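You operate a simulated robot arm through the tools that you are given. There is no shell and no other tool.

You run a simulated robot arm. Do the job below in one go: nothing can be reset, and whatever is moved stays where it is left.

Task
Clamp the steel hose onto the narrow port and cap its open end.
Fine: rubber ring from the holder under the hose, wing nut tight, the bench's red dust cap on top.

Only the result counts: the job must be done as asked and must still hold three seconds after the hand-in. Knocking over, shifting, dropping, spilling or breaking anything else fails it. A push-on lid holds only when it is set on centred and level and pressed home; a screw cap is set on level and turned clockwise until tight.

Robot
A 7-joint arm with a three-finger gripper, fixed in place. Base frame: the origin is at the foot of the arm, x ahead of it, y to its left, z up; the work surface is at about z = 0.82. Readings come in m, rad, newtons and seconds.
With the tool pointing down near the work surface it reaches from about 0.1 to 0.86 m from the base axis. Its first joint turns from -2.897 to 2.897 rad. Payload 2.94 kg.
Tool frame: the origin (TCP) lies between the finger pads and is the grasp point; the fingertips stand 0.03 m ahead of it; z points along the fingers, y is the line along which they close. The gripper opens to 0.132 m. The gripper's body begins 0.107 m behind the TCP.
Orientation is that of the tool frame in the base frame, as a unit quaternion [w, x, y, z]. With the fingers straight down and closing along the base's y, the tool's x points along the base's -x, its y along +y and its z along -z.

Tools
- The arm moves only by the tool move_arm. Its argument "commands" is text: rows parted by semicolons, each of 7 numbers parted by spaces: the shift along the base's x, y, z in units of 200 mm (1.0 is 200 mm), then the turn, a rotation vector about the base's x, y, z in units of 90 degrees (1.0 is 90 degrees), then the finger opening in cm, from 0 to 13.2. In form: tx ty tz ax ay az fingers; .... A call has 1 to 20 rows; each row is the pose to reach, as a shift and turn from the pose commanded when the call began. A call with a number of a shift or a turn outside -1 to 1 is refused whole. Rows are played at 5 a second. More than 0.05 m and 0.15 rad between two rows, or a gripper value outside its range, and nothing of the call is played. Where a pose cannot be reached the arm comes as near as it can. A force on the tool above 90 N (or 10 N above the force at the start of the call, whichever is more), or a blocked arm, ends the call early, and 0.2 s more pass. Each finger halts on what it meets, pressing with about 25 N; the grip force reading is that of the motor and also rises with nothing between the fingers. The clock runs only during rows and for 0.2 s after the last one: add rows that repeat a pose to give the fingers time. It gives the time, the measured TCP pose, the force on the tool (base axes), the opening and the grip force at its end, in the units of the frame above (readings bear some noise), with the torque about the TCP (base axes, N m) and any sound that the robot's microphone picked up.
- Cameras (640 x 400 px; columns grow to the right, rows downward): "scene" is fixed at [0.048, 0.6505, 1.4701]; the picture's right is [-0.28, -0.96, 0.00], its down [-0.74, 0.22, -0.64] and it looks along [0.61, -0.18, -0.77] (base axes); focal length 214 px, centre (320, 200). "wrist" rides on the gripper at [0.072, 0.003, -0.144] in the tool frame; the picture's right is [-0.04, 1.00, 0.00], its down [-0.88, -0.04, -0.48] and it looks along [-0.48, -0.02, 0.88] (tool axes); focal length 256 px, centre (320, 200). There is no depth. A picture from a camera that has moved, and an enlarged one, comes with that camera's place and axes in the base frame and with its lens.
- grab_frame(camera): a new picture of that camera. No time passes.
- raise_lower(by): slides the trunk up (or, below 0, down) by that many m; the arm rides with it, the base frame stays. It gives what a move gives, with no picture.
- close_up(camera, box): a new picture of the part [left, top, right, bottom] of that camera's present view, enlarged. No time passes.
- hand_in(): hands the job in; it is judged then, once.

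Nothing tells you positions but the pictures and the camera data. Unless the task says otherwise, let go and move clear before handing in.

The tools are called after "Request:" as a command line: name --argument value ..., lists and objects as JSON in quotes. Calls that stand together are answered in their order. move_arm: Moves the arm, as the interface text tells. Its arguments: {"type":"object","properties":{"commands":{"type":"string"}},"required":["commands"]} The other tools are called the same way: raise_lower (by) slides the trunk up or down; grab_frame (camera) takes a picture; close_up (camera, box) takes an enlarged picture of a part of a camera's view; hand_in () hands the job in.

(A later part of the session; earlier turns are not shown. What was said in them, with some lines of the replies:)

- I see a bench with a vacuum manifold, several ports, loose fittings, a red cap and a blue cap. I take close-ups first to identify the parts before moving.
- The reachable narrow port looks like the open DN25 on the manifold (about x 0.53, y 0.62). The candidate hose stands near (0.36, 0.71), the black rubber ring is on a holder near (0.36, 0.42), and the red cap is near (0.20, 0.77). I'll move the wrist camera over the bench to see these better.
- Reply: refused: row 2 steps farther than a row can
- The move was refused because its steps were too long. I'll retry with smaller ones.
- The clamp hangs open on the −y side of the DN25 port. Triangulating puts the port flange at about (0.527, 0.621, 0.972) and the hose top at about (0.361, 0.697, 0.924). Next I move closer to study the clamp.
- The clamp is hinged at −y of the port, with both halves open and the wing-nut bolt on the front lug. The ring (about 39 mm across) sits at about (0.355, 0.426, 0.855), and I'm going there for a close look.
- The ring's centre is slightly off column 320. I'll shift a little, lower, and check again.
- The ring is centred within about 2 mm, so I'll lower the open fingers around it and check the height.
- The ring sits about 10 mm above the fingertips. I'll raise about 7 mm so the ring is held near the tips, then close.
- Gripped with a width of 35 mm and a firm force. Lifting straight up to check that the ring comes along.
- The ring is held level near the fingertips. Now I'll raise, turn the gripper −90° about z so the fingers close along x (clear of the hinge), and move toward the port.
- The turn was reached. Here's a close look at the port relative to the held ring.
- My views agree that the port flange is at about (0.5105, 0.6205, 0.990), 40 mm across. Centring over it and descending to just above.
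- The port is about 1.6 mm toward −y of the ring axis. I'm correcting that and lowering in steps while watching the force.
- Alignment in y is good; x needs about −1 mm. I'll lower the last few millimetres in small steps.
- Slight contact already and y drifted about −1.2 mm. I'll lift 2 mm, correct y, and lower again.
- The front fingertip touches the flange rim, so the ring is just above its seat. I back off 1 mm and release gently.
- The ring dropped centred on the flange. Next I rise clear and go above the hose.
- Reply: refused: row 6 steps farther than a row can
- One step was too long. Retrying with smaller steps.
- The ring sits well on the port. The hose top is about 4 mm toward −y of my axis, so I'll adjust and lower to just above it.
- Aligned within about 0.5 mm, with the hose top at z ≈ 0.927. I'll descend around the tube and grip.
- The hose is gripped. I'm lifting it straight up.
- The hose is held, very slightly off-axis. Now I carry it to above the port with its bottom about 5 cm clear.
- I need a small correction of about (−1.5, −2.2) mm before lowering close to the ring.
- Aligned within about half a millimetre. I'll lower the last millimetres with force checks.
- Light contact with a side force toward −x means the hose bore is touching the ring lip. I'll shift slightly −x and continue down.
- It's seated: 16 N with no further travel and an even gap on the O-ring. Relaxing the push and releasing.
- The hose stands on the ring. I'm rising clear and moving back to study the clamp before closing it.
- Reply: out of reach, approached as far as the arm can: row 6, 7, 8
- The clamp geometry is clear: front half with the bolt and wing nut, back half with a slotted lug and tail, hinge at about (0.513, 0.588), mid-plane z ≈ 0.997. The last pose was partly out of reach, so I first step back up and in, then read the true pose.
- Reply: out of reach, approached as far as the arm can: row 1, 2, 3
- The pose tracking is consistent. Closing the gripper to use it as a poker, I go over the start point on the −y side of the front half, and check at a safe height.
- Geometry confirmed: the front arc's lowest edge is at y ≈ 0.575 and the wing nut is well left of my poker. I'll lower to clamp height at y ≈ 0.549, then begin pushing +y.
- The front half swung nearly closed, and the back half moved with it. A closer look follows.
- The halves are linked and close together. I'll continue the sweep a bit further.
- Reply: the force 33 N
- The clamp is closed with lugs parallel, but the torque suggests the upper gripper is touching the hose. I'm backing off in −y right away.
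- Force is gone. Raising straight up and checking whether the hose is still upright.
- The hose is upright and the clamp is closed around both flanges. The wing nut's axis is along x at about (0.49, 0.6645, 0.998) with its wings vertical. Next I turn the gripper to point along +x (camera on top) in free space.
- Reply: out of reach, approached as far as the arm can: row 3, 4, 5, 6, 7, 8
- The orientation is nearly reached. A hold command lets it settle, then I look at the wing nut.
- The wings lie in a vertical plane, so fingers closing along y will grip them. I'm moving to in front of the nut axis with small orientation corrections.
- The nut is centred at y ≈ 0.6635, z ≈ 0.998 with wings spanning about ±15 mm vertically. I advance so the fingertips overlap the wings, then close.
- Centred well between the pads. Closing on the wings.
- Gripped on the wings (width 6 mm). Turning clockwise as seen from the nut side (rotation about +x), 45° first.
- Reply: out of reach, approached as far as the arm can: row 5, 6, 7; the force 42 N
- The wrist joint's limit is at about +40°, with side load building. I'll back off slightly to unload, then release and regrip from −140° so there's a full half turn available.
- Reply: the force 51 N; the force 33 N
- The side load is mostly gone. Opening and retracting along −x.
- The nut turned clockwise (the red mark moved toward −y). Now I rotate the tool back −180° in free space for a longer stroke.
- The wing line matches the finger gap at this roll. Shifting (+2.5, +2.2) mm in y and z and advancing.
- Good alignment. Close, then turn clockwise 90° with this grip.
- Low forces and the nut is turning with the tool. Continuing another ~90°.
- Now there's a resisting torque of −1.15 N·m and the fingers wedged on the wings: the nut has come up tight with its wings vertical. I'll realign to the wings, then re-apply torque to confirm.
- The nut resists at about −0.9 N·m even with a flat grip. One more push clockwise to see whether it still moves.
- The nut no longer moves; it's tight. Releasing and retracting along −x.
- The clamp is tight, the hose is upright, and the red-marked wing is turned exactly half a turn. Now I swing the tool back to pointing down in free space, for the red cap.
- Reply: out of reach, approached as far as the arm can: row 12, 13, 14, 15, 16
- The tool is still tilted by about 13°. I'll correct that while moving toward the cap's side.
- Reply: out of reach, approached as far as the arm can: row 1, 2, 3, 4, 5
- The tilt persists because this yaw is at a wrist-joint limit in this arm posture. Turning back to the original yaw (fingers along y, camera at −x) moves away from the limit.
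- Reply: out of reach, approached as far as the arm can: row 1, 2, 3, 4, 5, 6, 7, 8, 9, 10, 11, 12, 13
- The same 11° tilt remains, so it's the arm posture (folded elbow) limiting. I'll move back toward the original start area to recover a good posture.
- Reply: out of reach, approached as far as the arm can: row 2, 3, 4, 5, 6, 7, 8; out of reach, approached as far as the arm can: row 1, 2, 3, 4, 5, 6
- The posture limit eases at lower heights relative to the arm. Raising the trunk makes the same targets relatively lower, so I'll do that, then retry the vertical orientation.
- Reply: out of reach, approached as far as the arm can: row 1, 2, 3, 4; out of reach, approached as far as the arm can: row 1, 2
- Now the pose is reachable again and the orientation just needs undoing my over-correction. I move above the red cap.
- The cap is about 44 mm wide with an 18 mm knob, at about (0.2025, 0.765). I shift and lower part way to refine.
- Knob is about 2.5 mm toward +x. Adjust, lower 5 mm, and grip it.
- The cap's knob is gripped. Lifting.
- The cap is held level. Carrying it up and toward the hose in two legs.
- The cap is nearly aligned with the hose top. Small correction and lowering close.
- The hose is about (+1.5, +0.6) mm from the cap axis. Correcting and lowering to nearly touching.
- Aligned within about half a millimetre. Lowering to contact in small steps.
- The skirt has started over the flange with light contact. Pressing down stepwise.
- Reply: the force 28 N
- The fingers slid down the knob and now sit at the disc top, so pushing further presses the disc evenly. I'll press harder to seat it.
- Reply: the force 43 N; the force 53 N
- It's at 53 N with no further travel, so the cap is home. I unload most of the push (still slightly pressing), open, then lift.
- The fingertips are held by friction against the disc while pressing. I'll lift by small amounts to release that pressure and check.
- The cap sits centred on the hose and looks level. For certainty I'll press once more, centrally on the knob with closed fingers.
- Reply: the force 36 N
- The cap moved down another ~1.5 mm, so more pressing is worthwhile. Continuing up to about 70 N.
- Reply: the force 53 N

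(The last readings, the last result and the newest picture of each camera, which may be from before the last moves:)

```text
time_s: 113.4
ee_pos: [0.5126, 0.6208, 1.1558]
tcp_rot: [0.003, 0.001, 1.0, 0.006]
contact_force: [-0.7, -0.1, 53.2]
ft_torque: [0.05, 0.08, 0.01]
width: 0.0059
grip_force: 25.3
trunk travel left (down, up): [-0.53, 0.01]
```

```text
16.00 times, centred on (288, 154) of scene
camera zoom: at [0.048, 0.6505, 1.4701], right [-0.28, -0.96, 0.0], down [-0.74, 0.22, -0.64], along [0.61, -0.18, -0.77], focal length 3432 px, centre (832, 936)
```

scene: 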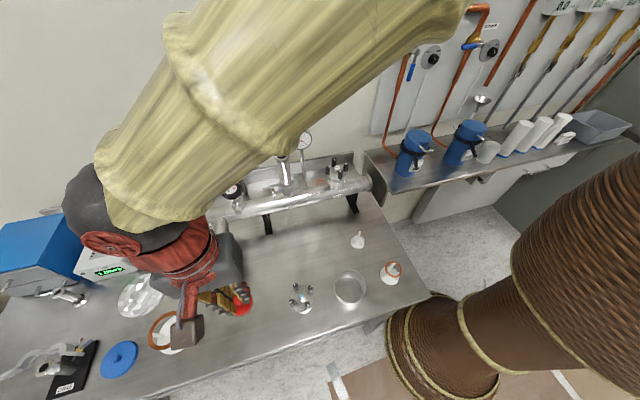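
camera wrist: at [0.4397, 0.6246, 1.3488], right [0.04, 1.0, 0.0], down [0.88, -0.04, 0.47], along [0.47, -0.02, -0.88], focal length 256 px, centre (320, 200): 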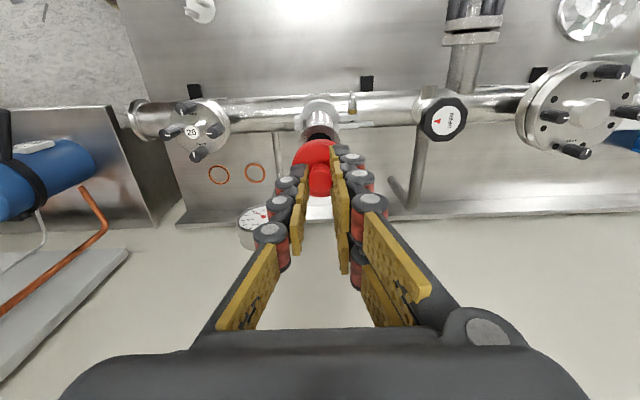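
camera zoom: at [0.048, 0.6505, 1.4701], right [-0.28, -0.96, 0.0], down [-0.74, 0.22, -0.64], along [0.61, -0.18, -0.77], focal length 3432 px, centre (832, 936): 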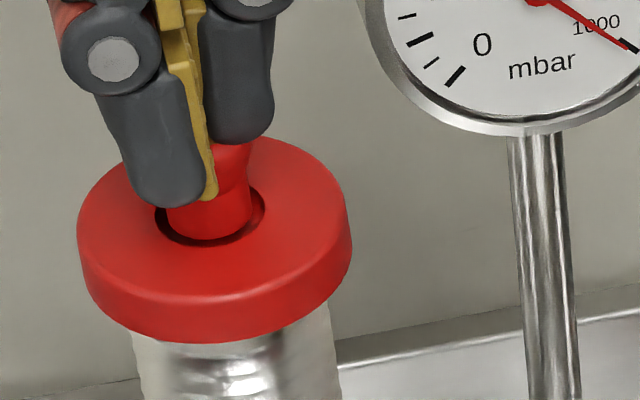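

Request:
move_arm --commands "0 0 -0.008 0 0 0 0; 0 0 -0.014 0 0 0 0; 0 0 -0.014 0 0 0 0"

Request:
close_up --camera "scene" --box '[272, 142, 304, 166]'

```text
time_s: 114.2
ee_pos: [0.5137, 0.6219, 1.1556]
tcp_rot: [0.003, 0.002, 1.0, 0.006]
contact_force: [0.0, 0.4, 59.3]
ft_torque: [0.05, 0.17, 0.0]
width: 0.006
grip_force: 25.6
trunk travel left (down, up): [-0.53, 0.01]
```

```text
16.00 times, centred on (288, 154) of scene
camera zoom: at [0.048, 0.6505, 1.4701], right [-0.28, -0.96, 0.0], down [-0.74, 0.22, -0.64], along [0.61, -0.18, -0.77], focal length 3432 px, centre (832, 936)
```

zoom: 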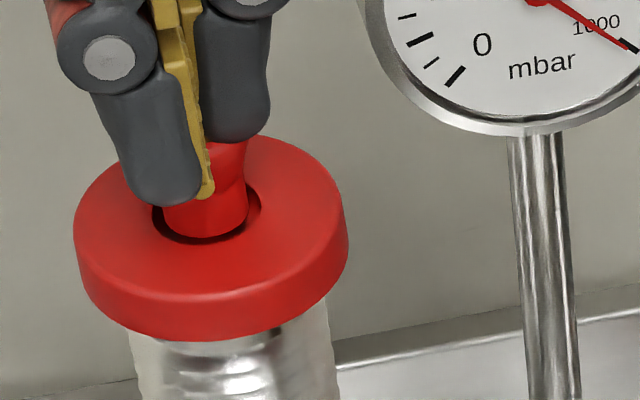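

No further travel at 59 N: fully seated. Unloading, opening the fingers, then lifting away.

Request:
move_arm --commands "0 0 0.012 0 0 0 0; 0 0 0.024 0 0 0 0; 0 0 0.03 0 0 0 1; 0 0 0.035 0 0 0 3; 0 0 0.045 0 0 0 5; 0 0 0.08 0 0 0 6; 0 0 0.08 0 0 0 6; 0 0 0.2 0 0 0 6; 0 0 0.4 0 0 0 6; 0 0 0.4 0 0 0 6"

Request:
close_up --camera "scene" --box '[272, 142, 304, 166]'

Request:
close_up --camera "wrist" --box '[270, 100, 370, 180]'

Request:
close_up --camera "scene" --box '[252, 130, 332, 210]'

```text
time_s: 116.4
ee_pos: [0.5121, 0.6198, 1.2243]
tcp_rot: [-0.002, 0.001, 1.0, 0.0]
contact_force: [0.0, -0.1, -0.1]
ft_torque: [0.01, 0.01, -0.02]
width: 0.0601
grip_force: 0.0
trunk travel left (down, up): [-0.53, 0.01]
```

```text
16.00 times, centred on (288, 154) of scene
camera zoom: at [0.048, 0.6505, 1.4701], right [-0.28, -0.96, 0.0], down [-0.74, 0.22, -0.64], along [0.61, -0.18, -0.77], focal length 3432 px, centre (832, 936)
```

zoom: 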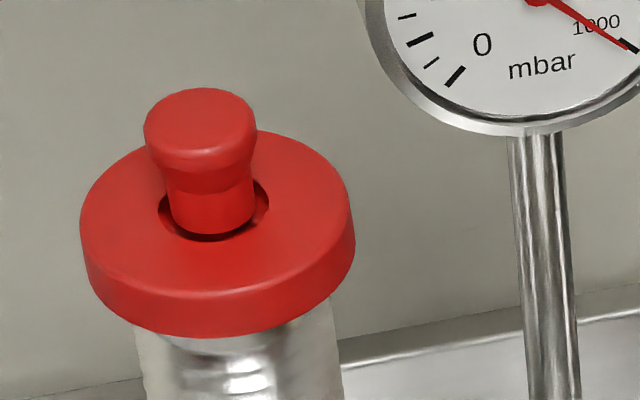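

```text
5.00 times, centred on (320, 140) of wrist
camera zoom: at [0.4398, 0.6249, 1.3678], right [0.04, 1.0, 0.0], down [0.88, -0.04, 0.47], along [0.47, -0.02, -0.88], focal length 1280 px, centre (320, 500)
```

zoom: 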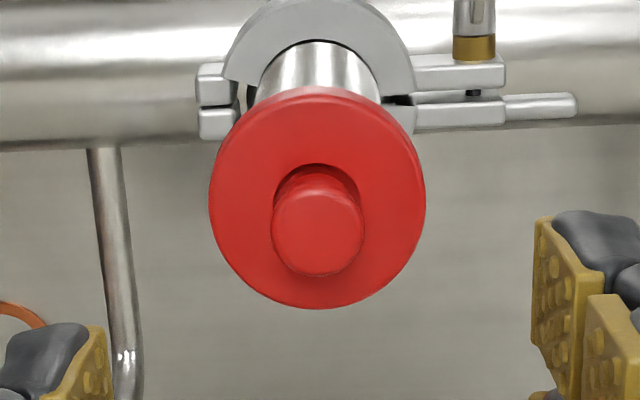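

```text
5.00 times, centred on (292, 170) of scene
camera zoom: at [0.048, 0.6505, 1.4701], right [-0.28, -0.96, 0.0], down [-0.74, 0.22, -0.64], along [0.61, -0.18, -0.77], focal length 1072 px, centre (460, 350)
```

zoom: 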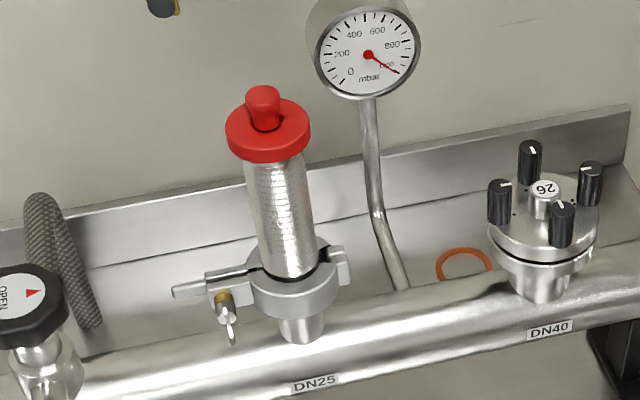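

The cap returned to exactly the same height after unloading (the hose flexes), so it's at its stop. I'm moving the arm clear and doing a final overall check.

Request:
move_arm --commands "-0.1 0.02 0.1 0 0 0 6; -0.25 0.05 0.15 0 0 0 6; -0.4 0.08 0.15 0 0 0 6; -0.6 0.1 0.15 0 0 0 6; -0.8 0.1 0.15 0 0 0 6; -0.8 0.1 0.15 0 0 0 6"

Request:
grab_frame --camera "scene"

Request:
grab_frame --camera "wrist"

Request:
close_up --camera "wrist" --box '[250, 170, 410, 270]'

```text
time_s: 117.8
ee_pos: [0.353, 0.6407, 1.2528]
tcp_rot: [-0.002, 0.001, 1.0, 0.001]
contact_force: [-0.2, -0.4, -0.8]
ft_torque: [0.04, 0.02, 0.0]
width: 0.06
grip_force: 0.0
trunk travel left (down, up): [-0.53, 0.01]
```

```text
taken
```

scene: 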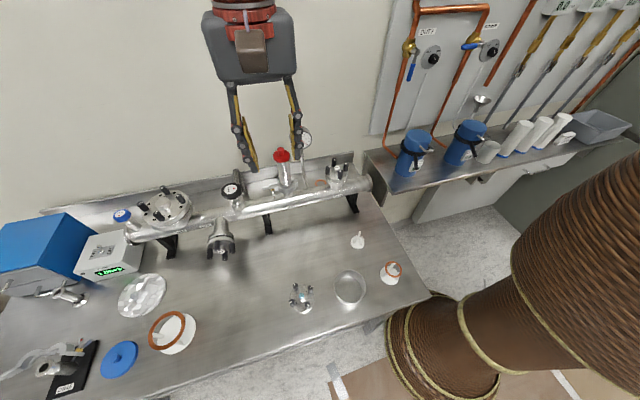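

```text
taken
camera wrist: at [0.2799, 0.6457, 1.3967], right [0.05, 1.0, 0.0], down [0.88, -0.04, 0.47], along [0.47, -0.02, -0.88], focal length 256 px, centre (320, 200)
```

wrist: 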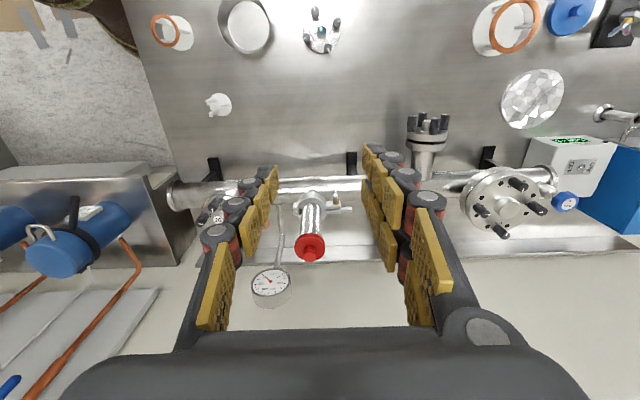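

```text
4.00 times, centred on (330, 220) of wrist
camera zoom: at [0.2799, 0.6457, 1.3967], right [0.05, 1.0, 0.0], down [0.88, -0.04, 0.47], along [0.47, -0.02, -0.88], focal length 1024 px, centre (280, 120)
```

zoom: 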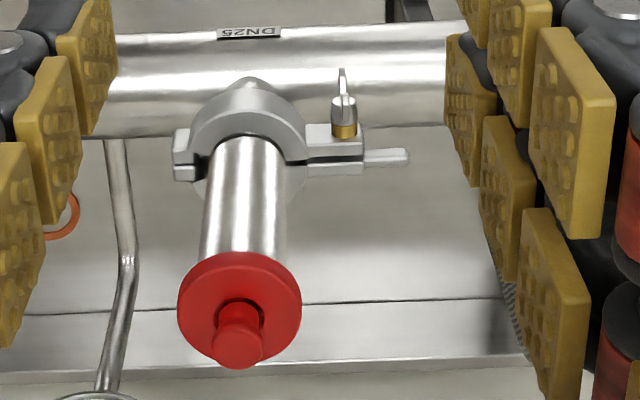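

All parts are in place: the rubber ring is under the hose, the clamp is closed with the wing nut tight, and the red cap is seated on top. The other bench items look undisturbed and the arm is clear, so I'm handing in.

Request:
hand_in

```text
The job is handed in.
```

The steel hose is clamped on the narrow (DN25) port with the rubber ring under it, and the red dust cap is on its open end. I've handed the job in; no verdict came back.

- **Ring and hose:** The ring from the holder dropped centred on the port flange. The hose sits on it upright.
- **Clamp:** I swung the clamp closed around both flanges and turned the wing nut clockwise about half a turn. It stopped moving and held against about 1 N·m. That was the most I could apply before the fingers slipped on the wings.
- **Cap:** I pressed the red cap on until it stopped, then pressed again at 59 N. It returned to the same height after unloading, so I took it as fully home.
- **Contact with the hose:** While I was closing the clamp, the upper gripper pushed against the hose with about 32 N. I backed off at once, and the hose position was unchanged in the pictures afterwards.
- **Trunk:** I raised it 0.13 m during the job to get the arm back into a usable posture, and left it there.

The other bench items look undisturbed in the last pictures, and the arm was clear of the hose before hand-in.
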